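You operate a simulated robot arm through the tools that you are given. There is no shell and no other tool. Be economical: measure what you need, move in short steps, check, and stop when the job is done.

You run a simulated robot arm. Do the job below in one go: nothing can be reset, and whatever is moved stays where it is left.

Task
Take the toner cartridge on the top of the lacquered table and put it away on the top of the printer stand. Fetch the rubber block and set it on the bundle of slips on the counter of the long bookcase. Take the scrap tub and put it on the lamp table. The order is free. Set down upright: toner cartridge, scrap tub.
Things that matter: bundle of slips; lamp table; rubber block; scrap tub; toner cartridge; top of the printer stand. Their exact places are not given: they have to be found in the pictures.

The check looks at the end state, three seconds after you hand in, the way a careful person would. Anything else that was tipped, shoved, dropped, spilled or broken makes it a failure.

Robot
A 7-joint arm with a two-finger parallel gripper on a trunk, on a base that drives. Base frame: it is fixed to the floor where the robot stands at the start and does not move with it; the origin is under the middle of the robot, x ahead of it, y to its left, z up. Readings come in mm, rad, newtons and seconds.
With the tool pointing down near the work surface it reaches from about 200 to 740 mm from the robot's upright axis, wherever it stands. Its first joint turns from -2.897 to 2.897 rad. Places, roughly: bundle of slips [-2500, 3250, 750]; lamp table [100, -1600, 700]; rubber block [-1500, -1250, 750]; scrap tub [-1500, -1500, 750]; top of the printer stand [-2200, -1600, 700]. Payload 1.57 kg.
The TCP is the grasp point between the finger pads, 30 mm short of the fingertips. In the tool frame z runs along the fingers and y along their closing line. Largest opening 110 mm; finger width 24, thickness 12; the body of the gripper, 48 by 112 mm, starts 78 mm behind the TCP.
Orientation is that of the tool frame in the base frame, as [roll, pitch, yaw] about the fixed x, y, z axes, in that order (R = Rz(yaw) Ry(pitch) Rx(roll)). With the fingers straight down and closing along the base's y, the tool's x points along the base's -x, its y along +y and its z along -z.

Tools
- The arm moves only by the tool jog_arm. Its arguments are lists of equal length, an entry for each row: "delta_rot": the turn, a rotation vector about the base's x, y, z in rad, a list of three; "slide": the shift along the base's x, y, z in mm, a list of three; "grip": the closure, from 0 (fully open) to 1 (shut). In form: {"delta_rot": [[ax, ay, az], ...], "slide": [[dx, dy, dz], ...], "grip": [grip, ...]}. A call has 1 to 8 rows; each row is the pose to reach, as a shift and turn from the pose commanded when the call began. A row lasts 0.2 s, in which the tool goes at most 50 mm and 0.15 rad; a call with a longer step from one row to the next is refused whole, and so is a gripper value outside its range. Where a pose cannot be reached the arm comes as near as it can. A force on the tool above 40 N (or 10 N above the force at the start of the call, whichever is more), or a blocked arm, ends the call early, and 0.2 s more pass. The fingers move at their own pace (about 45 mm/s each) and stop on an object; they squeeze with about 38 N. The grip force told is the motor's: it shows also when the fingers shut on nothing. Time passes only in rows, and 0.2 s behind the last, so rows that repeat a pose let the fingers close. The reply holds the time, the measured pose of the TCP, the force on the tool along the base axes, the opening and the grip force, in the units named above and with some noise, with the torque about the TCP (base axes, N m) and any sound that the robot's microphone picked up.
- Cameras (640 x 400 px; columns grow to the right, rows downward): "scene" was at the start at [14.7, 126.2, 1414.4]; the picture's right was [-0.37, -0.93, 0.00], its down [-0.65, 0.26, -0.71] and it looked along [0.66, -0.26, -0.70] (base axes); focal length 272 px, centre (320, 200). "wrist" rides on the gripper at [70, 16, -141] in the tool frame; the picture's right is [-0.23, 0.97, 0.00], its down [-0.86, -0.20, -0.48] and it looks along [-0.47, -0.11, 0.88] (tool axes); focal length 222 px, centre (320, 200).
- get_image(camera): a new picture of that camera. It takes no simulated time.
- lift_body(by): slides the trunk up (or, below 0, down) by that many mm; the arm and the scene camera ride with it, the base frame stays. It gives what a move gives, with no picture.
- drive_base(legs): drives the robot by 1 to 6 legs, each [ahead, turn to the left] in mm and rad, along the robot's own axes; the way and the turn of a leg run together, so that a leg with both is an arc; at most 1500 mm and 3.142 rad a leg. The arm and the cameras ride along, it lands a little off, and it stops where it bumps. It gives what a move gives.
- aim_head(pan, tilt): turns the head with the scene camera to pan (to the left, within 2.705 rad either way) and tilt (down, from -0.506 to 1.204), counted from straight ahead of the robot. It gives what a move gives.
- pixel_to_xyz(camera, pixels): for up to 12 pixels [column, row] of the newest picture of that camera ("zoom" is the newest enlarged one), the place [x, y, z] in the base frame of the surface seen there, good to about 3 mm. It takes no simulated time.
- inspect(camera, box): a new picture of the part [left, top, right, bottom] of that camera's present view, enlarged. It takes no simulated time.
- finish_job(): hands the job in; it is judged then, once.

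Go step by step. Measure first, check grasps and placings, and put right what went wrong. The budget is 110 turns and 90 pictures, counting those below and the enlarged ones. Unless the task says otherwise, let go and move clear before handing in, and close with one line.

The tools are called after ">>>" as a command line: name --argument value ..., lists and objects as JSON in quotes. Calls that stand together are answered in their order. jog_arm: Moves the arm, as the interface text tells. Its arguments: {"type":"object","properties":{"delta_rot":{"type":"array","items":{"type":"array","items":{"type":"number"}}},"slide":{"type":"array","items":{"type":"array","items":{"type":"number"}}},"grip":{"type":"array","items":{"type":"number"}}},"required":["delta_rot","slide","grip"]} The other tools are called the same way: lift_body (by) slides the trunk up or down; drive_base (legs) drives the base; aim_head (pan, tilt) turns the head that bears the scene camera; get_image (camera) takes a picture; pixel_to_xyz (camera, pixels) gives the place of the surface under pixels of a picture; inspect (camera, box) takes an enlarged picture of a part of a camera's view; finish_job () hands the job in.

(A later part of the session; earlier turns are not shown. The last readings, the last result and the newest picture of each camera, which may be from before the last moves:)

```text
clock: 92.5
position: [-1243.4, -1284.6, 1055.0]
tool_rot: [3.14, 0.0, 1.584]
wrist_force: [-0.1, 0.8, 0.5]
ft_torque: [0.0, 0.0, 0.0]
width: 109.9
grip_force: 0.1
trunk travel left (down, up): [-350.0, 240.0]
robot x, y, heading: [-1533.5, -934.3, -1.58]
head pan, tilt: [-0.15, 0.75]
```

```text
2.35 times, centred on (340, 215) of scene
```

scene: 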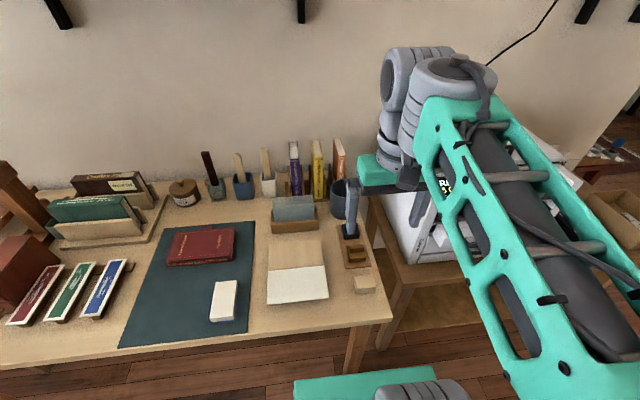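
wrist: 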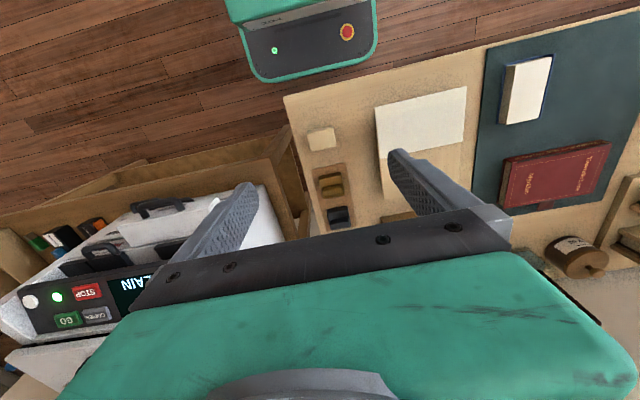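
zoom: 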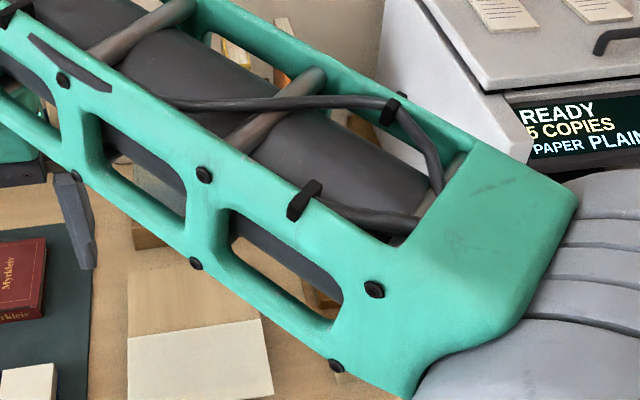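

The forearm covers the view; I'll swing to the right instead (height 1055 clears the printer).

>>> jog_arm --delta_rot '[[0, 0, 0], [0, 0, 0], [0, 0, 0], [0, 0, 0], [0, 0, 0], [0, 0, 0], [0, 0, 0], [0, 0, 0]]' --slide '[[-45, 0, 0], [-90, 0, 0], [-135, 0, 0], [-180, 0, 0], [-225, 0, 0], [-270, 0, 0], [-315, 0, 0], [-360, 0, 0]]' --grip '[0, 0, 0, 0, 0, 0, 0, 0]'

>>> jog_arm --delta_rot '[[0, 0, 0], [0, 0, 0], [0, 0, 0], [0, 0, 0], [0, 0, 0]]' --slide '[[-45, 10, 0], [-90, 20, 0], [-125, 40, 0], [-150, 60, 0], [-150, 60, 0]]' --grip '[0, 0, 0, 0, 0]'

>>> inspect --camera "scene" --box '[220, 130, 460, 300]'

```text
clock: 94.3
position: [-1603.2, -1283.5, 1054.8]
tool_rot: [-3.141, 0.001, 1.585]
wrist_force: [0.2, 0.1, 0.3]
ft_torque: [0.01, 0.02, 0.01]
width: 110.1
grip_force: 0.0
trunk travel left (down, up): [-350.0, 240.0]
robot x, y, heading: [-1534.4, -936.4, -1.582]
head pan, tilt: [-0.15, 0.75]
```

```text
clock: 95.5
position: [-1753.3, -1224.2, 1054.4]
tool_rot: [3.141, 0.0, 1.585]
wrist_force: [-0.1, -0.4, 0.6]
ft_torque: [0.02, 0.0, 0.02]
width: 110.0
grip_force: 0.1
trunk travel left (down, up): [-350.0, 240.0]
robot x, y, heading: [-1532.5, -936.4, -1.583]
head pan, tilt: [-0.15, 0.75]
```

```text
2.35 times, centred on (340, 215) of scene
```

zoom: 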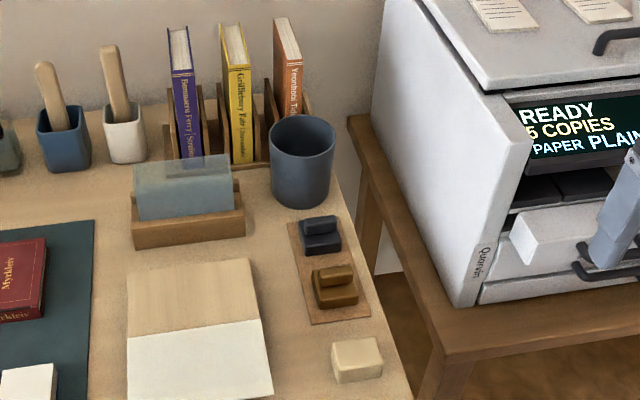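

>>> pixel_to_xyz --camera "zoom" --pixels '[[270, 145], [334, 145], [302, 158], [302, 163], [302, 118], [302, 122], [302, 200], [302, 207], [320, 222], [322, 250], [292, 60], [460, 300]]'

>>> pixel_to_xyz --camera "zoom" --pixels '[[272, 150], [332, 150], [278, 195], [329, 195], [333, 343], [380, 340], [338, 363], [355, 382], [381, 370], [355, 352], [302, 180], [318, 180]]'

```text
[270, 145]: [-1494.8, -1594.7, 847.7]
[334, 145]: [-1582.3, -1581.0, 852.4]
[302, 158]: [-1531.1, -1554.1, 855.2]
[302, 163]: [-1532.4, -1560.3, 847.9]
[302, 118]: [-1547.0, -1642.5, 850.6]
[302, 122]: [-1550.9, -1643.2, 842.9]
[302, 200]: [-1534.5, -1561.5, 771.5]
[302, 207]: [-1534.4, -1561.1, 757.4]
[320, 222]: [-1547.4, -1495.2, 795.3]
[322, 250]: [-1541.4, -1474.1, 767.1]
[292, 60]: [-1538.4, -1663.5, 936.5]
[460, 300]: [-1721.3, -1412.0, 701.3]
```

```text
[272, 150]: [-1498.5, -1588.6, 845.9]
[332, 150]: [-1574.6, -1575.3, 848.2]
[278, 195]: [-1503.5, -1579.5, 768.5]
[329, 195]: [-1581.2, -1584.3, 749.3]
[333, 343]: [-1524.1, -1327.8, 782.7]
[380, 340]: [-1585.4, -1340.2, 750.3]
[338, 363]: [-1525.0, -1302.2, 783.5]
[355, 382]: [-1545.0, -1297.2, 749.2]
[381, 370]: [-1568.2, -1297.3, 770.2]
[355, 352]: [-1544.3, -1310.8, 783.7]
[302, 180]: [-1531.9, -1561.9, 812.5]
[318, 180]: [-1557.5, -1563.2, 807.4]
```

Tub centre ≈(-1540,-1601), radius ≈44, rim 850; books close behind. I'll pinch its front wall (one finger inside), closing along y. First turn the gripper and move in front at height.

>>> jog_arm --delta_rot '[[0, 0, 0.14], [0, 0, 0.28], [0, 0, 0.42], [0, 0, 0.56], [0, 0, 0.7], [0, 0, 0.84], [0, 0, 0.98], [0, 0, 1.12]]' --slide '[[30, 0, 0], [60, 0, 0], [90, 0, 0], [120, 0, 0], [150, -10, 0], [180, -30, 0], [205, -60, 0], [213, -100, 0]]' --grip '[0.6, 0.6, 0.6, 0.6, 0.6, 0.6, 0.6, 0.6]'

>>> jog_arm --delta_rot '[[0, 0, 0.14], [0, 0, 0.28], [0, 0, 0.42], [0, 0, 0.436], [0, 0, 0.436], [0, 0, 0.436], [0, 0, 0.436]]' --slide '[[0, -40, 0], [0, -80, 0], [0, -120, 0], [0, -160, 0], [0, -200, 0], [0, -237, 0], [0, -237, 0]]' --grip '[0.6, 0.6, 0.6, 0.6, 0.6, 0.6, 0.6]'

>>> get_image --camera "wrist"

>>> inspect --camera "scene" --box '[220, 100, 460, 300]'

```text
clock: 97.3
position: [-1539.4, -1324.4, 1054.5]
tool_rot: [-3.14, 0.001, 2.707]
wrist_force: [0.3, 0.9, 0.5]
ft_torque: [-0.03, -0.03, 0.0]
width: 44.1
grip_force: 0.0
trunk travel left (down, up): [-350.0, 240.0]
robot x, y, heading: [-1534.6, -931.5, -1.582]
head pan, tilt: [-0.15, 0.75]
```

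```text
clock: 98.9
position: [-1541.4, -1562.0, 1055.5]
tool_rot: [-3.141, 0.0, -3.142]
wrist_force: [-1.4, 0.5, -1.0]
ft_torque: [0.02, 0.02, -0.02]
width: 44.1
grip_force: 0.0
trunk travel left (down, up): [-350.0, 240.0]
robot x, y, heading: [-1534.1, -931.6, -1.582]
head pan, tilt: [-0.15, 0.75]
```

```text
56 pictures are left
```

wrist: 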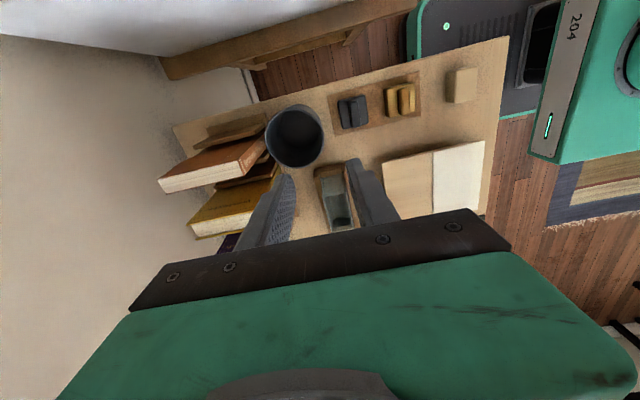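

```text
2.00 times, centred on (340, 200) of scene
```

zoom: 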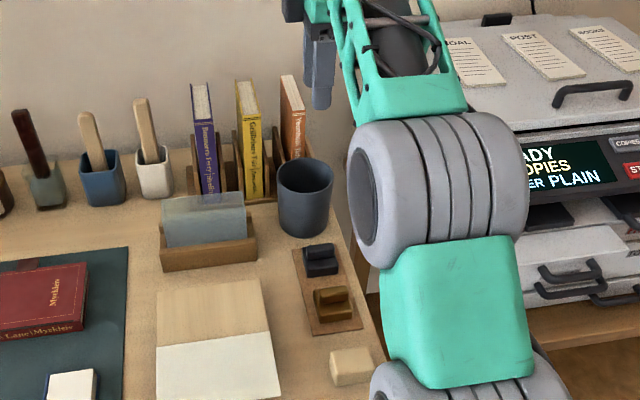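

The tub (295,135 in the wrist view) is empty. Verify the rim position from the wrist camera.

>>> pixel_to_xyz --camera "wrist" --pixels '[[265, 140], [323, 135], [321, 128], [318, 136], [296, 106], [296, 165], [268, 138], [280, 112], [312, 114], [295, 140], [314, 156], [215, 150]]'

>>> inspect --camera "wrist" --box '[240, 80, 380, 200]'

```text
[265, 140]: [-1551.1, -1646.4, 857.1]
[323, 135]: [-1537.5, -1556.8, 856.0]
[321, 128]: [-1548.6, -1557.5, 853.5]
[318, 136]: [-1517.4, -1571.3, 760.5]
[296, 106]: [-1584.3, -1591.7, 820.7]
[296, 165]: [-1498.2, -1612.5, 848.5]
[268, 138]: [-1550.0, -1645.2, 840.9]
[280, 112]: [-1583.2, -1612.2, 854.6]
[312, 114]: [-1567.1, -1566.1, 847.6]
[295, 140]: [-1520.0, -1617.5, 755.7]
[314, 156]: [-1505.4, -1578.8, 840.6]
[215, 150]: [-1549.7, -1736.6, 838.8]
```

```text
3.33 times, centred on (310, 140) of wrist
```

zoom: 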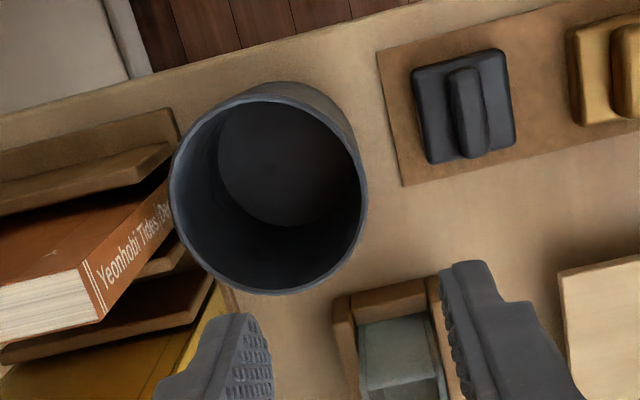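

Rim confirmed: centre (-1541,-1602), front wall y≈-1558. Lowering over the front wall and closing.

>>> jog_arm --delta_rot '[[0, 0, 0], [0, 0, 0], [0, 0, 0], [0, 0, 0], [0, 0, 0], [0, 0, 0]]' --slide '[[0, 2, -45], [0, 3, -90], [0, 3, -135], [0, 3, -175], [0, 3, -200], [0, 3, -214]]' --grip '[0.6, 0.6, 0.6, 0.6, 0.6, 0.6]'

>>> inspect --camera "scene" --box '[220, 100, 460, 300]'

>>> get_image --camera "wrist"

```text
clock: 100.3
position: [-1541.5, -1557.2, 840.7]
tool_rot: [3.141, 0.0, -3.141]
wrist_force: [-0.3, 0.6, 0.4]
ft_torque: [0.02, 0.02, 0.01]
width: 43.9
grip_force: 0.1
trunk travel left (down, up): [-350.0, 240.0]
robot x, y, heading: [-1533.1, -933.8, -1.582]
head pan, tilt: [-0.15, 0.75]
```

```text
2.00 times, centred on (340, 200) of scene
```

zoom: 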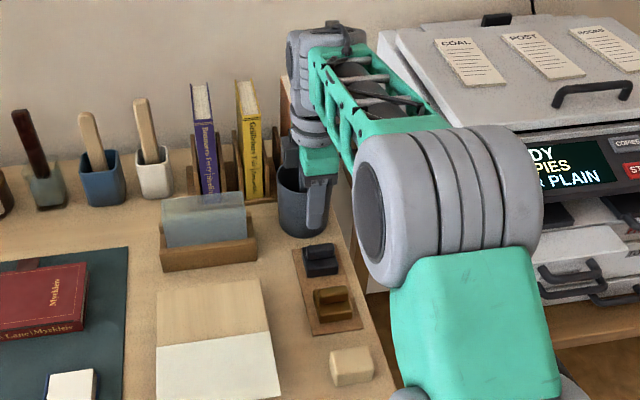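

```text
52 pictures are left
```

wrist: 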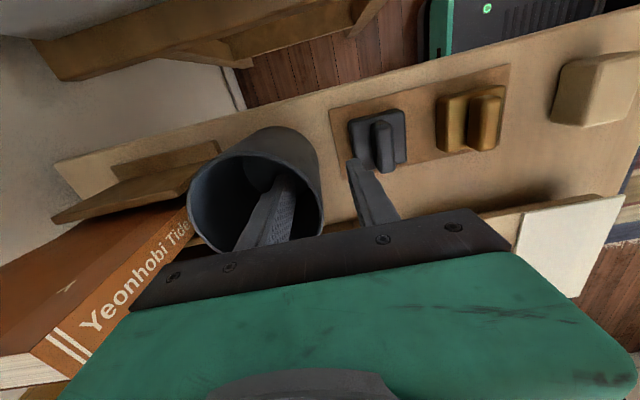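

One finger is inside, one outside. Closing and lifting.

>>> jog_arm --delta_rot '[[0, 0, 0], [0, 0, 0], [0, 0, 0], [0, 0, 0], [0, 0, 0]]' --slide '[[0, 0, 0], [0, 0, 0], [0, 0, 0], [0, 0, 0], [0, 0, 0]]' --grip '[0.8, 1, 1, 1, 1]'

>>> jog_arm --delta_rot '[[0, 0, 0], [0, 0, 0], [0, 0, 0], [0, 0, 0], [0, 0, 0], [0, 0, 0], [0, 0, 0]]' --slide '[[0, 0, 10], [0, 0, 40], [0, 0, 80], [0, 0, 120], [0, 0, 160], [0, 0, 200], [0, 0, 240]]' --grip '[1, 1, 1, 1, 1, 1, 1]'

>>> get_image --camera "wrist"

>>> inspect --camera "scene" --box '[220, 60, 460, 300]'

```text
clock: 101.5
position: [-1539.6, -1557.4, 841.4]
tool_rot: [-3.137, 0.001, 3.141]
wrist_force: [-0.3, -4.0, 7.5]
ft_torque: [-1.04, -0.01, 0.0]
width: 2.7
grip_force: 24.2
trunk travel left (down, up): [-350.0, 240.0]
robot x, y, heading: [-1536.6, -932.9, -1.583]
head pan, tilt: [-0.15, 0.75]
```

```text
clock: 103.1
position: [-1540.0, -1559.0, 1080.7]
tool_rot: [3.14, 0.0, 3.14]
wrist_force: [0.2, 0.3, -3.0]
ft_torque: [0.1, -0.04, -0.01]
width: 2.9
grip_force: 23.9
trunk travel left (down, up): [-350.0, 240.0]
robot x, y, heading: [-1532.2, -935.6, -1.586]
head pan, tilt: [-0.15, 0.75]
```

```text
51 pictures are left
```

wrist: 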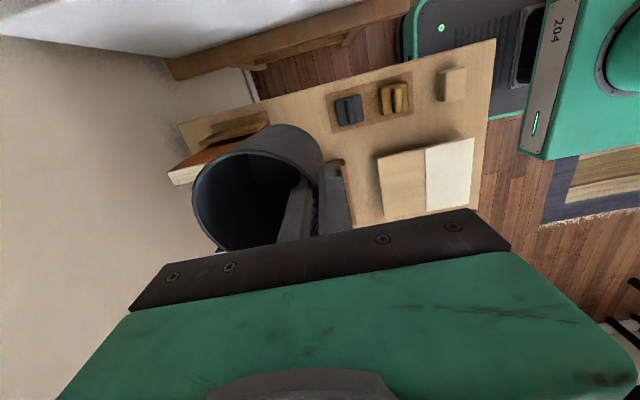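

```text
1.67 times, centred on (340, 180) of scene
```

zoom: 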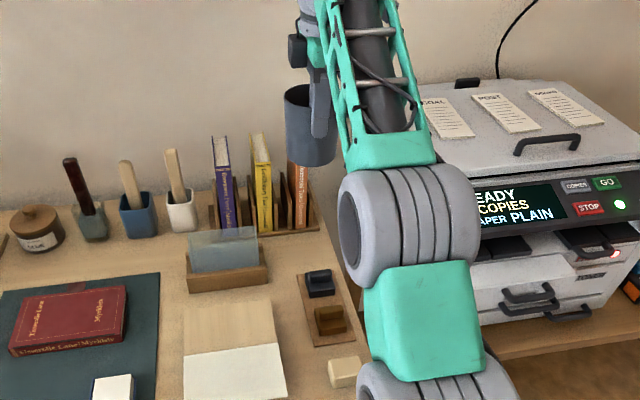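

Tub is held. Retract the arm, back off and drive along to the lamp table.

>>> jog_arm --delta_rot '[[0, 0, 0], [0, 0, 0], [0, 0, 0], [0, 0, 0], [0, 0, 0], [0, 0, 0], [0, 0, 0]]' --slide '[[0, 40, 5], [0, 80, 5], [0, 120, 5], [0, 160, 5], [0, 200, 5], [0, 240, 5], [0, 260, 5]]' --grip '[1, 1, 1, 1, 1, 1, 1]'

>>> drive_base --legs '[[-250, 0], [0, 1.586], [1500, 0], [0, -1.571]]'

>>> aim_head --pan 0 --tilt 0.7

>>> get_image --camera "scene"

```text
clock: 104.7
position: [-1539.6, -1297.4, 1085.2]
tool_rot: [-3.141, -0.001, -3.141]
wrist_force: [0.1, 0.6, -2.4]
ft_torque: [0.12, 0.02, 0.01]
width: 3.0
grip_force: 24.5
trunk travel left (down, up): [-350.0, 240.0]
robot x, y, heading: [-1536.3, -936.8, -1.58]
head pan, tilt: [-0.15, 0.75]
```

```text
clock: 121.3
position: [-39.1, -1044.1, 1085.1]
tool_rot: [3.141, 0.0, 3.137]
wrist_force: [-0.8, -0.3, -3.3]
ft_torque: [0.15, 0.03, -0.02]
width: 2.8
grip_force: 24.7
trunk travel left (down, up): [-350.0, 240.0]
robot x, y, heading: [-32.2, -681.5, -1.586]
head pan, tilt: [-0.15, 0.75]
```

```text
clock: 122.0
position: [-40.4, -1043.8, 1085.6]
tool_rot: [-3.141, -0.001, 3.136]
wrist_force: [0.2, -0.4, -3.2]
ft_torque: [0.14, -0.02, 0.0]
width: 2.6
grip_force: 23.7
trunk travel left (down, up): [-350.0, 240.0]
robot x, y, heading: [-29.8, -681.7, -1.587]
head pan, tilt: [0.0, 0.7]
```

```text
49 pictures are left
```

scene: 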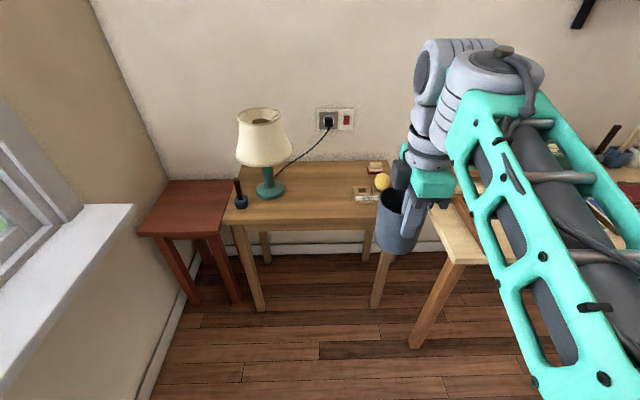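

The lamp table has free space in its front-centre (≈(310,205)). Measuring.

>>> pixel_to_xyz --camera "scene" --pixels '[[228, 220], [375, 222], [300, 222], [310, 200], [330, 180], [270, 190], [368, 199], [360, 190], [383, 181], [241, 205], [265, 130], [375, 166]]'

>>> inspect --camera "scene" --box '[210, 90, 420, 240]'

```text
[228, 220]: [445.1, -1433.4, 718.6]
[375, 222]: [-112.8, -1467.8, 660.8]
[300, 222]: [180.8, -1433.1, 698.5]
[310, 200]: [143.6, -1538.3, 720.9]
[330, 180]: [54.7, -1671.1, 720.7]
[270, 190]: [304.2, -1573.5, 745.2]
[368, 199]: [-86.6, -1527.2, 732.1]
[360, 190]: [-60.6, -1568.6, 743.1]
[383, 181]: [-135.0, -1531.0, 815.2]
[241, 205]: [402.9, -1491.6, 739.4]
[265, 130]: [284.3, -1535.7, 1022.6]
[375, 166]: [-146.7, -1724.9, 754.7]
```

```text
2.67 times, centred on (315, 165) of scene
```

zoom: 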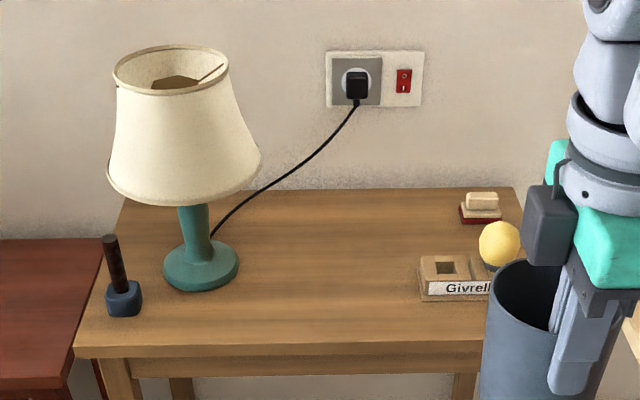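

Table top z=720, clear around (80,-1550). Drive in 280 mm, then move above the spot.

>>> drive_base --legs '[[280, 0]]'

>>> jog_arm --delta_rot '[[0, 0, 0], [0, 0, 0], [0, 0, 0], [0, 0, 0], [0, 0, 0], [0, 0, 0]]' --slide '[[30, -30, -5], [60, -60, -5], [90, -90, -5], [115, -125, -5], [120, -165, -5], [120, -181, -5]]' --grip '[1, 1, 1, 1, 1, 1]'

>>> inspect --camera "scene" --box '[180, 60, 460, 260]'

>>> get_image --camera "wrist"

```text
clock: 123.9
position: [-46.5, -1323.9, 1085.2]
tool_rot: [3.14, 0.0, 3.135]
wrist_force: [-0.1, -0.9, -3.2]
ft_torque: [0.11, -0.01, 0.01]
width: 2.5
grip_force: 24.1
trunk travel left (down, up): [-350.0, 240.0]
robot x, y, heading: [-40.9, -960.7, -1.587]
head pan, tilt: [0.0, 0.7]
```

```text
clock: 125.3
position: [74.1, -1504.9, 1081.0]
tool_rot: [3.14, -0.001, 3.136]
wrist_force: [0.8, 0.9, -2.3]
ft_torque: [0.1, 0.04, -0.01]
width: 2.6
grip_force: 23.8
trunk travel left (down, up): [-350.0, 240.0]
robot x, y, heading: [-37.4, -961.3, -1.588]
head pan, tilt: [0.0, 0.7]
```

```text
2.00 times, centred on (320, 160) of scene
```

zoom: 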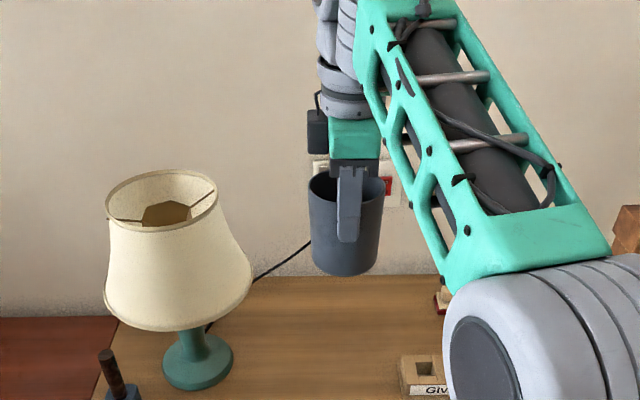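

```text
46 pictures are left
```

wrist: 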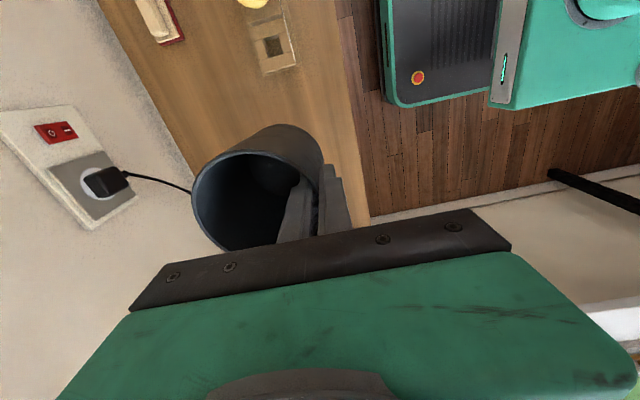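

Tub is over clear table. Lowering to just above the surface.

>>> jog_arm --delta_rot '[[0, 0, 0], [0, 0, 0], [0, 0, 0], [0, 0, 0], [0, 0, 0], [0, 0, 0], [0, 0, 0]]' --slide '[[0, 0, -45], [0, 0, -90], [0, 0, -135], [0, 0, -180], [0, 0, -220], [0, 0, -245], [0, 0, -250]]' --grip '[1, 1, 1, 1, 1, 1, 1]'

>>> jog_arm --delta_rot '[[0, 0, 0], [0, 0, 0], [0, 0, 0], [0, 0, 0], [0, 0, 0], [0, 0, 0]]' --slide '[[0, 0, -4], [0, 0, -8], [0, 0, -11], [0, 0, -14], [0, 0, -16], [0, 0, -18]]' --grip '[1, 1, 1, 1, 1, 1]'

>>> inspect --camera "scene" --box '[220, 120, 420, 260]'

```text
clock: 126.9
position: [73.9, -1504.8, 830.7]
tool_rot: [-3.141, 0.0, 3.135]
wrist_force: [-0.6, 0.2, -3.0]
ft_torque: [0.11, 0.02, -0.01]
width: 2.7
grip_force: 24.4
trunk travel left (down, up): [-350.0, 240.0]
robot x, y, heading: [-38.0, -962.8, -1.591]
head pan, tilt: [0.0, 0.7]
```

```text
clock: 128.3
position: [74.4, -1505.2, 812.6]
tool_rot: [-3.141, -0.001, 3.136]
wrist_force: [-0.7, -0.9, -2.0]
ft_torque: [0.05, 0.01, 0.0]
width: 2.8
grip_force: 24.3
trunk travel left (down, up): [-350.0, 240.0]
robot x, y, heading: [-40.4, -963.2, -1.587]
head pan, tilt: [0.0, 0.7]
```

```text
2.86 times, centred on (320, 190) of scene
```

zoom: 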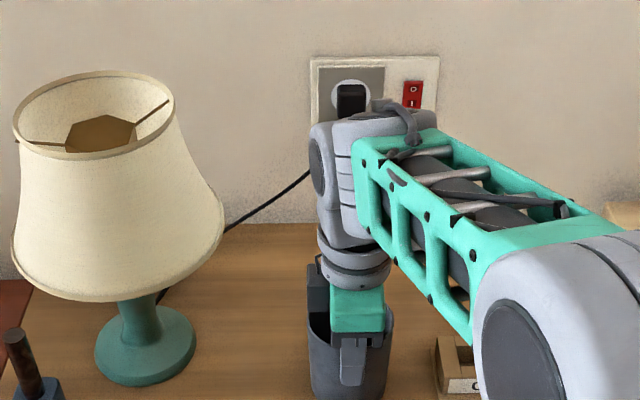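

Contact is just starting (torque dropping, -2.0 N). Down 1–2 mm more, then open slightly (the inside finger needs room) and lift.

>>> jog_arm --delta_rot '[[0, 0, 0], [0, 0, 0], [0, 0, 0]]' --slide '[[0, 0, -1], [0, 0, -2], [0, 0, -2]]' --grip '[1, 1, 1]'

>>> jog_arm --delta_rot '[[0, 0, 0], [0, 0, 0], [0, 0, 0], [0, 0, 0]]' --slide '[[0, 0, 0], [0, 0, 0], [0, 0, 0], [0, 0, 0]]' --grip '[0.9, 0.75, 0.65, 0.65]'

>>> jog_arm --delta_rot '[[0, 0, 0], [0, 0, 0], [0, 0, 0], [0, 0, 0], [0, 0, 0], [0, 0, 0], [0, 0, 0], [0, 0, 0]]' --slide '[[0, 0, 20], [0, 0, 50], [0, 0, 90], [0, 0, 130], [0, 0, 170], [0, 0, 210], [0, 0, 250], [0, 0, 270]]' --grip '[0.65, 0.65, 0.65, 0.65, 0.65, 0.65, 0.65, 0.65]'

>>> get_image --camera "wrist"

>>> get_image --camera "scene"

```text
clock: 129.1
position: [73.9, -1506.3, 812.9]
tool_rot: [-3.14, 0.0, 3.136]
wrist_force: [-1.7, 3.0, 8.9]
ft_torque: [-0.48, 0.08, -0.07]
width: 2.7
grip_force: 23.5
trunk travel left (down, up): [-350.0, 240.0]
robot x, y, heading: [-39.5, -963.5, -1.593]
head pan, tilt: [0.0, 0.7]
```

```text
clock: 130.1
position: [76.0, -1504.3, 810.8]
tool_rot: [-3.14, 0.001, 3.135]
wrist_force: [0.8, -0.1, 0.2]
ft_torque: [-0.05, -0.01, -0.03]
width: 38.5
grip_force: 0.0
trunk travel left (down, up): [-350.0, 240.0]
robot x, y, heading: [-40.8, -964.1, -1.59]
head pan, tilt: [0.0, 0.7]
```

```text
clock: 131.9
position: [74.4, -1503.9, 1081.4]
tool_rot: [3.142, -0.002, 3.137]
wrist_force: [0.3, 0.1, 0.1]
ft_torque: [0.03, 0.0, 0.02]
width: 38.5
grip_force: 0.0
trunk travel left (down, up): [-350.0, 240.0]
robot x, y, heading: [-40.0, -958.5, -1.589]
head pan, tilt: [0.0, 0.7]
```

```text
44 pictures are left
```

wrist: 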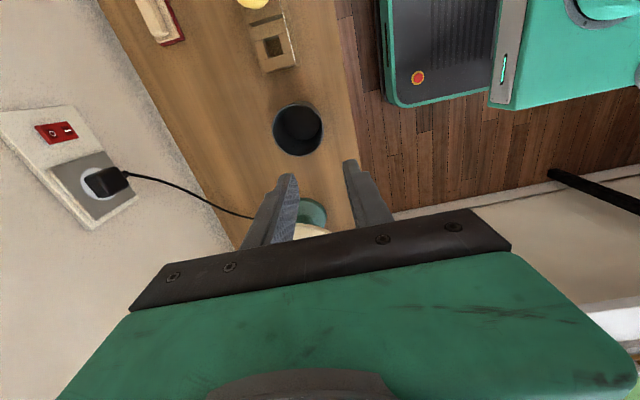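

```text
43 pictures are left
```

scene: 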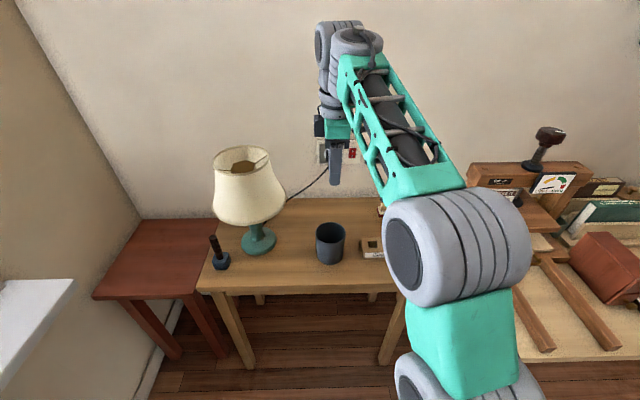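

The tub stands upright on the lamp table. Retract and drive back to the block.

>>> jog_arm --delta_rot '[[0, 0, 0], [0, 0, 0], [0, 0, 0], [0, 0, 0], [0, 0, 0], [0, 0, 0]]' --slide '[[-25, 35, 0], [-50, 70, 0], [-75, 105, 0], [-100, 140, 0], [-110, 175, 0], [-110, 190, 0]]' --grip '[0.3, 0, 0, 0, 0, 0]'

>>> drive_base --legs '[[-260, 0], [0, -1.553], [1500, 0], [0, 1.571], [90, 0]]'

>>> aim_head --pan 0.05 --tilt 0.85

>>> get_image --camera "wrist"

```text
clock: 133.3
position: [-35.9, -1315.8, 1080.6]
tool_rot: [3.142, 0.0, 3.137]
wrist_force: [-1.1, -0.9, 0.5]
ft_torque: [0.03, -0.03, -0.01]
width: 110.0
grip_force: 0.3
trunk travel left (down, up): [-350.0, 240.0]
robot x, y, heading: [-35.3, -962.2, -1.589]
head pan, tilt: [0.0, 0.7]
```

```text
clock: 150.5
position: [-1526.4, -1151.9, 1081.2]
tool_rot: [3.14, -0.001, -3.127]
wrist_force: [-0.5, 0.2, 1.2]
ft_torque: [0.01, 0.03, 0.0]
width: 110.2
grip_force: 0.1
trunk travel left (down, up): [-350.0, 240.0]
robot x, y, heading: [-1533.8, -799.2, -1.572]
head pan, tilt: [0.0, 0.7]
```

```text
clock: 151.2
position: [-1525.9, -1152.2, 1080.7]
tool_rot: [3.141, -0.002, -3.129]
wrist_force: [-0.6, 0.1, 0.0]
ft_torque: [0.01, -0.03, -0.01]
width: 109.9
grip_force: 0.0
trunk travel left (down, up): [-350.0, 240.0]
robot x, y, heading: [-1536.6, -799.2, -1.568]
head pan, tilt: [0.051, 0.85]
```

```text
42 pictures are left
```

wrist: 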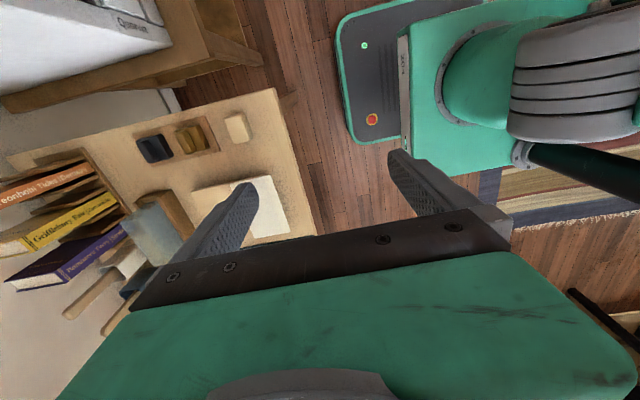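

The block is at (237,128) in the wrist view. Enlarge and measure.

>>> inspect --camera "wrist" --box '[190, 80, 310, 190]'

>>> pixel_to_xyz --camera "wrist" --pixels '[[226, 118], [244, 116], [230, 141], [248, 138], [237, 128], [241, 128], [252, 130], [210, 140]]'

```text
3.64 times, centred on (250, 135) of wrist
```

zoom: 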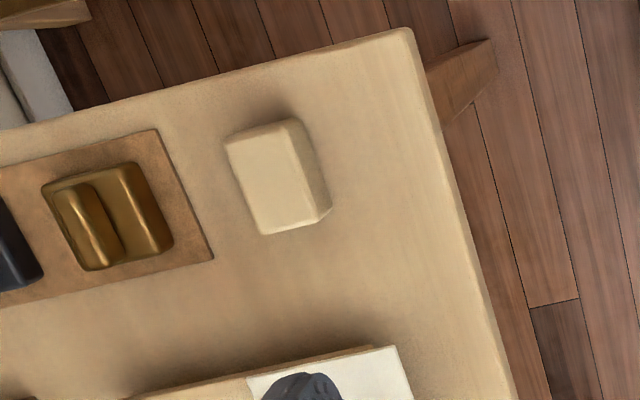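

```text
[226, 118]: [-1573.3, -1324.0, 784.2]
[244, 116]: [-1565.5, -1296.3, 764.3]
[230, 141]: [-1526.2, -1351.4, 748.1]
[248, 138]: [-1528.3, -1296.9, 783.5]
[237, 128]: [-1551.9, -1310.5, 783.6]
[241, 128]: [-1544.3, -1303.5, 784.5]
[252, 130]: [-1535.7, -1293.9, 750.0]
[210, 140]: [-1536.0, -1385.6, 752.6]
```

>>> pixel_to_xyz --camera "zoom" --pixels '[[228, 140], [294, 121], [264, 230], [322, 216], [262, 180], [290, 170], [245, 185], [290, 222], [330, 208], [225, 148], [260, 130], [308, 170]]'

```text
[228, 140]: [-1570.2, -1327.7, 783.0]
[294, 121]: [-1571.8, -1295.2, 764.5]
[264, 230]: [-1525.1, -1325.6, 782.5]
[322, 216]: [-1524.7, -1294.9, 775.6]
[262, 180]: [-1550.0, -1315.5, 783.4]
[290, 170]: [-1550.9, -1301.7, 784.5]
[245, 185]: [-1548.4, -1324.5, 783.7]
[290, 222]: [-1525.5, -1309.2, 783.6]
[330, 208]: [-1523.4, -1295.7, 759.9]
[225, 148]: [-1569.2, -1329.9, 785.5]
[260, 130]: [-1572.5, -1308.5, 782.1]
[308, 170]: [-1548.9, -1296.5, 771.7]
```

Block: centre (-1548,-1313), 49×34×35 mm, axis-aligned; the gripper already closes along y. Moving over it and down.

>>> jog_arm --delta_rot '[[0, 0, 0], [0, 0, 0], [0, 0, 0], [0, 0, 0], [0, 0, 0], [0, 0, 0], [0, 0, 0]]' --slide '[[-10, -40, 0], [-22, -80, 0], [-22, -120, -10], [-22, -150, -40], [-22, -161, -85], [-22, -161, -130], [-22, -161, -170]]' --grip '[0.35, 0.35, 0.35, 0.35, 0.35, 0.35, 0.35]'

>>> jog_arm --delta_rot '[[0, 0, 0], [0, 0, 0], [0, 0, 0], [0, 0, 0]]' --slide '[[0, 0, -40], [0, 0, -80], [0, 0, -110], [0, 0, -125]]' --grip '[0.35, 0.35, 0.35, 0.35]'

>>> get_image --camera "wrist"

```text
clock: 152.8
position: [-1547.6, -1314.5, 909.4]
tool_rot: [3.14, 0.001, -3.128]
wrist_force: [0.3, -0.3, -0.3]
ft_torque: [-0.02, 0.04, 0.05]
width: 71.4
grip_force: 0.0
trunk travel left (down, up): [-350.0, 240.0]
robot x, y, heading: [-1536.3, -800.2, -1.572]
head pan, tilt: [0.051, 0.85]
```

```text
clock: 153.8
position: [-1546.7, -1314.3, 786.3]
tool_rot: [-3.14, 0.0, -3.128]
wrist_force: [-0.2, 0.1, 0.6]
ft_torque: [0.01, -0.01, 0.03]
width: 71.7
grip_force: 0.0
trunk travel left (down, up): [-350.0, 240.0]
robot x, y, heading: [-1534.7, -797.7, -1.567]
head pan, tilt: [0.051, 0.85]
```

```text
40 pictures are left
```

wrist: 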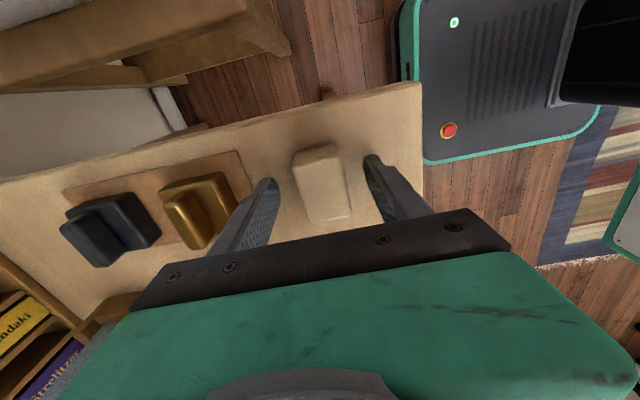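

The block is centred between the fingers. Close and lift.

>>> jog_arm --delta_rot '[[0, 0, 0], [0, 0, 0], [0, 0, 0], [0, 0, 0], [0, 0, 0]]' --slide '[[0, 0, 0], [0, 0, 0], [0, 0, 0], [0, 0, 0], [0, 0, 0]]' --grip '[0.6, 0.8, 1, 1, 1]'

>>> jog_arm --delta_rot '[[0, 0, 0], [0, 0, 0], [0, 0, 0], [0, 0, 0], [0, 0, 0], [0, 0, 0], [0, 0, 0], [0, 0, 0]]' --slide '[[0, 0, 20], [0, 0, 60], [0, 0, 100], [0, 0, 140], [0, 0, 180], [0, 0, 220], [0, 40, 240], [0, 80, 240]]' --grip '[1, 1, 1, 1, 1, 1, 1, 1]'

>>> get_image --camera "wrist"

>>> get_image --camera "scene"

```text
clock: 155.0
position: [-1545.3, -1314.1, 787.1]
tool_rot: [-3.14, 0.001, -3.128]
wrist_force: [0.8, -0.8, -0.1]
ft_torque: [0.02, 0.0, 0.0]
width: 34.4
grip_force: 38.0
trunk travel left (down, up): [-350.0, 240.0]
robot x, y, heading: [-1532.3, -796.3, -1.565]
head pan, tilt: [0.051, 0.85]
```

```text
clock: 156.8
position: [-1547.2, -1231.7, 1025.8]
tool_rot: [3.141, 0.0, -3.129]
wrist_force: [0.0, -0.1, -0.2]
ft_torque: [0.01, -0.04, -0.01]
width: 34.7
grip_force: 38.2
trunk travel left (down, up): [-350.0, 240.0]
robot x, y, heading: [-1536.4, -796.6, -1.568]
head pan, tilt: [0.051, 0.85]
```

```text
39 pictures are left
```

wrist: 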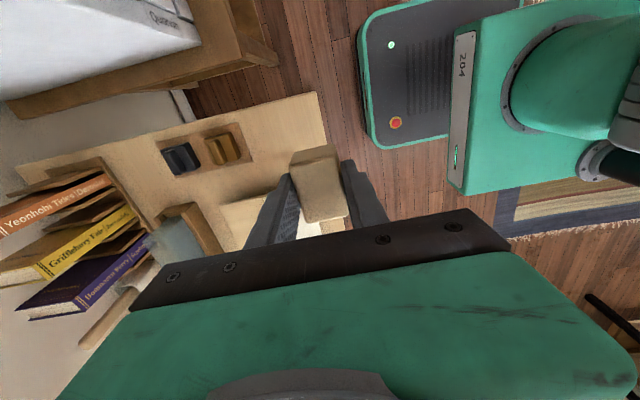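

```text
38 pictures are left
```

scene: 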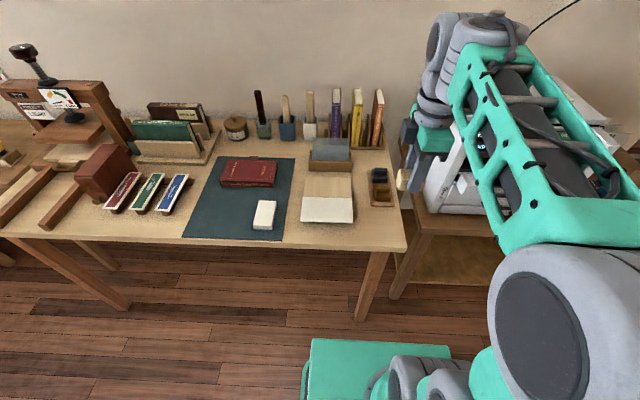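

Block held (34.5 mm, 38 N). Now retract and drive across the room toward the long bookcase, stopping short to look.

>>> jog_arm --delta_rot '[[0, 0, 0], [0, 0, 0]]' --slide '[[0, 40, 0], [0, 75, 0]]' --grip '[1, 1]'

>>> drive_base --legs '[[-100, 0], [0, -2.823], [1500, 0], [500, 0]]'

>>> aim_head --pan 0.1 --tilt 0.4

>>> get_image --camera "scene"

```text
clock: 157.4
position: [-1548.2, -1157.6, 1026.9]
tool_rot: [3.14, -0.002, -3.127]
wrist_force: [0.4, -0.2, 0.0]
ft_torque: [0.02, -0.02, 0.0]
width: 34.4
grip_force: 38.1
trunk travel left (down, up): [-350.0, 240.0]
robot x, y, heading: [-1533.9, -796.3, -1.57]
head pan, tilt: [0.051, 0.85]
```

```text
clock: 173.6
position: [-2133.0, 1257.2, 1024.3]
tool_rot: [3.136, 0.001, 0.337]
wrist_force: [0.8, 0.8, -0.9]
ft_torque: [-0.03, 0.01, 0.01]
width: 34.5
grip_force: 37.7
trunk travel left (down, up): [-350.0, 240.0]
robot x, y, heading: [-2028.1, 910.9, 1.9]
head pan, tilt: [0.051, 0.85]
stopped in leg 4: the robot was blocked; the commanded pose is now the measured one
```

```text
clock: 174.5
position: [-2133.9, 1257.9, 1024.1]
tool_rot: [3.134, 0.0, 0.338]
wrist_force: [-0.2, -0.1, -0.5]
ft_torque: [0.01, 0.0, -0.01]
width: 34.4
grip_force: 38.2
trunk travel left (down, up): [-350.0, 240.0]
robot x, y, heading: [-2032.5, 913.1, 1.898]
head pan, tilt: [0.099, 0.4]
```

```text
37 pictures are left
```

scene: 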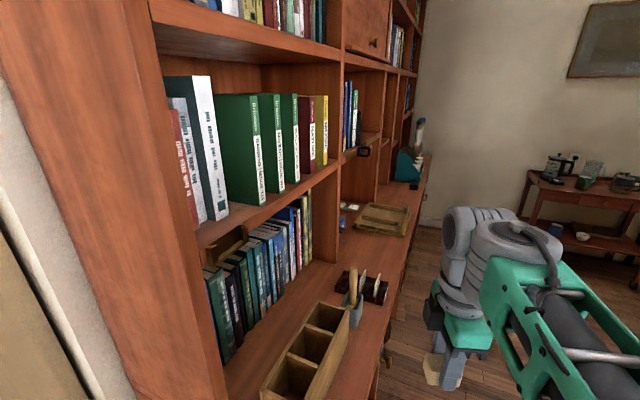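

The bookcase runs along y on my left; the base bumped its end. Inspecting the counter for the bundle of slips.

>>> inspect --camera "scene" --box '[300, 110, 460, 310]'

>>> pixel_to_xyz --camera "scene" --pixels '[[350, 205], [385, 218], [345, 220], [405, 235], [400, 260], [365, 275], [410, 170], [415, 185], [300, 340], [345, 310], [370, 390], [180, 380]]'

```text
2.00 times, centred on (380, 210) of scene
```

zoom: 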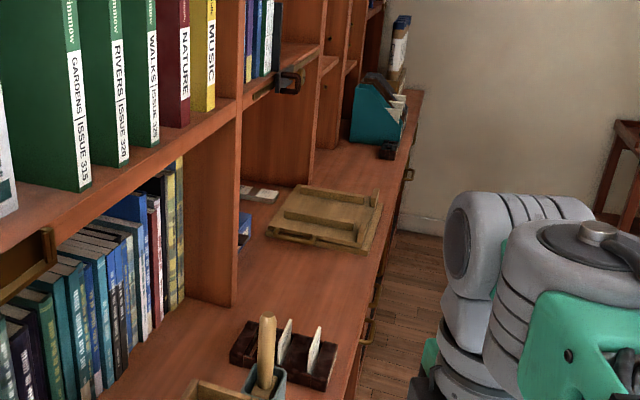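

```text
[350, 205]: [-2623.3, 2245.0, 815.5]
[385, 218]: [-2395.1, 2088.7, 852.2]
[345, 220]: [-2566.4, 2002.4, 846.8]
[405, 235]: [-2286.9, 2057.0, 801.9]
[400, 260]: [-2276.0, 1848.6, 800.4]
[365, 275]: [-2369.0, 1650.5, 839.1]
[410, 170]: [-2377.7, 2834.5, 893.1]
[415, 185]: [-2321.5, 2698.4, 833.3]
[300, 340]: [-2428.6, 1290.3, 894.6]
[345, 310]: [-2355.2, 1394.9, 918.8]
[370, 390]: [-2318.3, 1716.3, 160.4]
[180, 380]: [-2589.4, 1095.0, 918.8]
```

Counter is z≈802 with front edge x≈-2275; the bundle must be at its far end (y≈3250). Backing off, then driving parallel with more clearance.

>>> drive_base --legs '[[-250, 0], [0, -0.455], [1500, 0], [400, 0], [0, 0.9]]'

>>> aim_head --pan -0.2 --tilt 0.55

>>> get_image --camera "scene"

```text
clock: 189.0
position: [-1960.3, 2806.1, 1024.2]
tool_rot: [3.135, 0.0, 0.78]
wrist_force: [0.6, -0.4, 0.5]
ft_torque: [-0.02, -0.01, 0.04]
width: 34.8
grip_force: 38.1
trunk travel left (down, up): [-350.0, 240.0]
robot x, y, heading: [-1715.1, 2539.2, 2.343]
head pan, tilt: [0.099, 0.4]
```

```text
clock: 189.8
position: [-1960.6, 2804.9, 1022.8]
tool_rot: [3.134, 0.0, 0.78]
wrist_force: [1.0, 0.3, -0.5]
ft_torque: [-0.02, -0.05, 0.0]
width: 34.5
grip_force: 37.9
trunk travel left (down, up): [-350.0, 240.0]
robot x, y, heading: [-1716.3, 2540.6, 2.343]
head pan, tilt: [-0.201, 0.55]
```

```text
35 pictures are left
```

scene: 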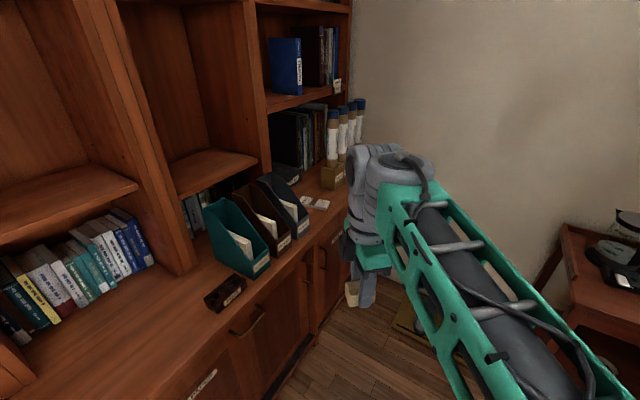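

>>> inspect --camera "scene" --box '[180, 90, 380, 320]'

>>> pixel_to_xyz --camera "scene" --pixels '[[308, 202], [322, 204], [315, 212], [303, 199], [335, 175], [225, 293], [285, 175], [325, 230], [345, 190], [298, 205], [245, 330], [270, 205]]'

```text
1.74 times, centred on (280, 205) of scene
```

zoom: 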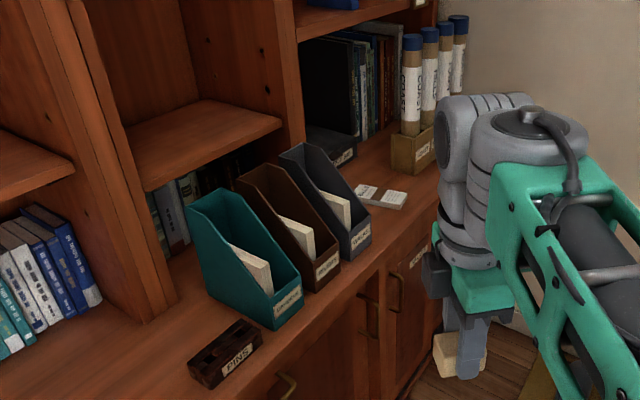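

```text
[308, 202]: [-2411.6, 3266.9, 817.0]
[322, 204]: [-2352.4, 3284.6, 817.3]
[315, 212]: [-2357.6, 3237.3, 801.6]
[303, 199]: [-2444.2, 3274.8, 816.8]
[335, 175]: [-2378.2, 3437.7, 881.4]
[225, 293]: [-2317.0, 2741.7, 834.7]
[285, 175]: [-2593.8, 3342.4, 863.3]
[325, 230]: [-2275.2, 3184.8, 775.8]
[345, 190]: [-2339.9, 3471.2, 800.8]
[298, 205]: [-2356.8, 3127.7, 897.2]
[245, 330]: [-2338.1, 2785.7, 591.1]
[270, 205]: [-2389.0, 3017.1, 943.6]
```

The strapped bundle of slips lies at ≈(-2395,3270,817), between the file holders (top ≈943) and the tubes. I'll raise the arm a bit, drive nearer and look closely.

>>> jog_arm --delta_rot '[[0, 0, 0], [0, 0, 0]]' --slide '[[0, 0, 40], [0, 0, 60]]' --grip '[1, 1]'

>>> drive_base --legs '[[0, -0.553], [560, 0], [0, 1.1]]'

>>> aim_head --pan -0.15 --tilt 0.75

>>> get_image --camera "scene"

>>> get_image --camera "wrist"

```text
clock: 190.4
position: [-1961.4, 2805.7, 1084.7]
tool_rot: [3.135, 0.0, 0.783]
wrist_force: [-0.4, 0.6, 0.2]
ft_torque: [0.02, 0.0, 0.02]
width: 34.4
grip_force: 37.6
trunk travel left (down, up): [-350.0, 240.0]
robot x, y, heading: [-1715.8, 2542.4, 2.341]
head pan, tilt: [-0.201, 0.55]
```

```text
clock: 197.9
position: [-2185.0, 3180.7, 1084.3]
tool_rot: [3.135, 0.001, 1.332]
wrist_force: [-0.2, 0.1, 0.2]
ft_torque: [-0.01, 0.01, 0.03]
width: 34.5
grip_force: 38.0
trunk travel left (down, up): [-350.0, 240.0]
robot x, y, heading: [-1839.6, 3081.9, 2.898]
head pan, tilt: [-0.201, 0.55]
```

```text
clock: 198.6
position: [-2184.9, 3180.2, 1083.3]
tool_rot: [3.137, -0.002, 1.331]
wrist_force: [-0.6, 0.8, 0.3]
ft_torque: [0.03, 0.0, 0.03]
width: 34.8
grip_force: 37.8
trunk travel left (down, up): [-350.0, 240.0]
robot x, y, heading: [-1836.4, 3082.7, 2.891]
head pan, tilt: [-0.15, 0.75]
```

```text
33 pictures are left
```

scene: 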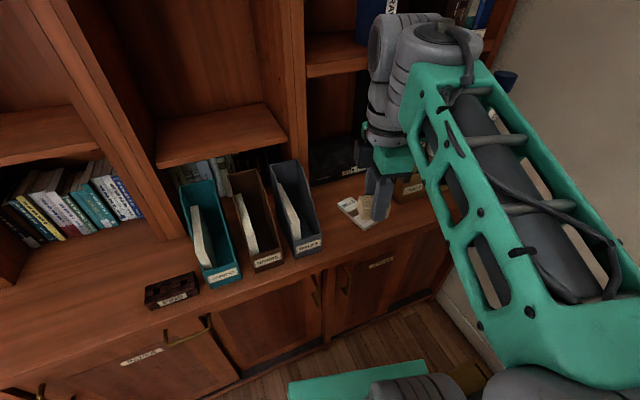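

```text
32 pictures are left
```

wrist: 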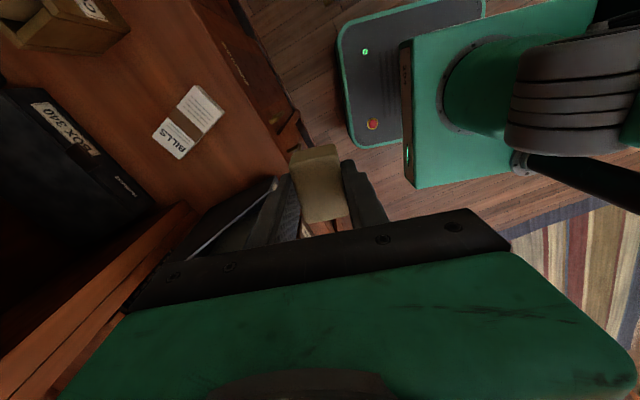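

The wrist camera sees the "BILLS" bundle at (187,122). Measuring it and the surroundings.

>>> inspect --camera "wrist" --box '[100, 50, 300, 220]'

>>> pixel_to_xyz --camera "wrist" --pixels '[[193, 87], [223, 108], [180, 157], [153, 139], [188, 122], [200, 107], [172, 140], [180, 115], [85, 20], [130, 180], [180, 215], [60, 130]]'

>>> pixel_to_xyz --camera "scene" --pixels '[[335, 68], [295, 60], [303, 150], [270, 130], [275, 165], [322, 240], [345, 170], [410, 190], [505, 80], [235, 270], [290, 165], [340, 150]]'

```text
2.35 times, centred on (200, 135) of wrist
```

zoom: 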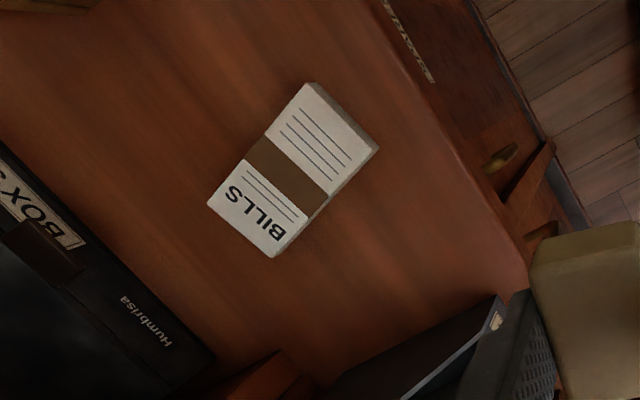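

```text
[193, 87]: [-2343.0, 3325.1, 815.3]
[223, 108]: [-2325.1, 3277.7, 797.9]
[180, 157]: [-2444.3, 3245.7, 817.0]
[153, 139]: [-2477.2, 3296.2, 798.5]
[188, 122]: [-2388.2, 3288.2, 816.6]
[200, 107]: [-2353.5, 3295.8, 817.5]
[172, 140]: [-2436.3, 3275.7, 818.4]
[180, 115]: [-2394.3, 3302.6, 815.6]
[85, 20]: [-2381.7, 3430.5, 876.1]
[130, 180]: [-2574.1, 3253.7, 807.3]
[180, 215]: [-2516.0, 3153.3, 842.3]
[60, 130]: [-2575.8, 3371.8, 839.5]
```

```text
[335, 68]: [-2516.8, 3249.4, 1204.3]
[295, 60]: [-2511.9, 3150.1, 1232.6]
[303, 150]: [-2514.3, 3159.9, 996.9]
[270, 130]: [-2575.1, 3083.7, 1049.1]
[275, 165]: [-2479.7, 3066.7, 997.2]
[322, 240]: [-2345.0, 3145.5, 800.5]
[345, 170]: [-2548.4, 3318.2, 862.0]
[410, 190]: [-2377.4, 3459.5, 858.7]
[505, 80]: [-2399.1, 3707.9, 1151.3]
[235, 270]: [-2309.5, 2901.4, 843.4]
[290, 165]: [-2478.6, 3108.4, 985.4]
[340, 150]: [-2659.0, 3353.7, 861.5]
```

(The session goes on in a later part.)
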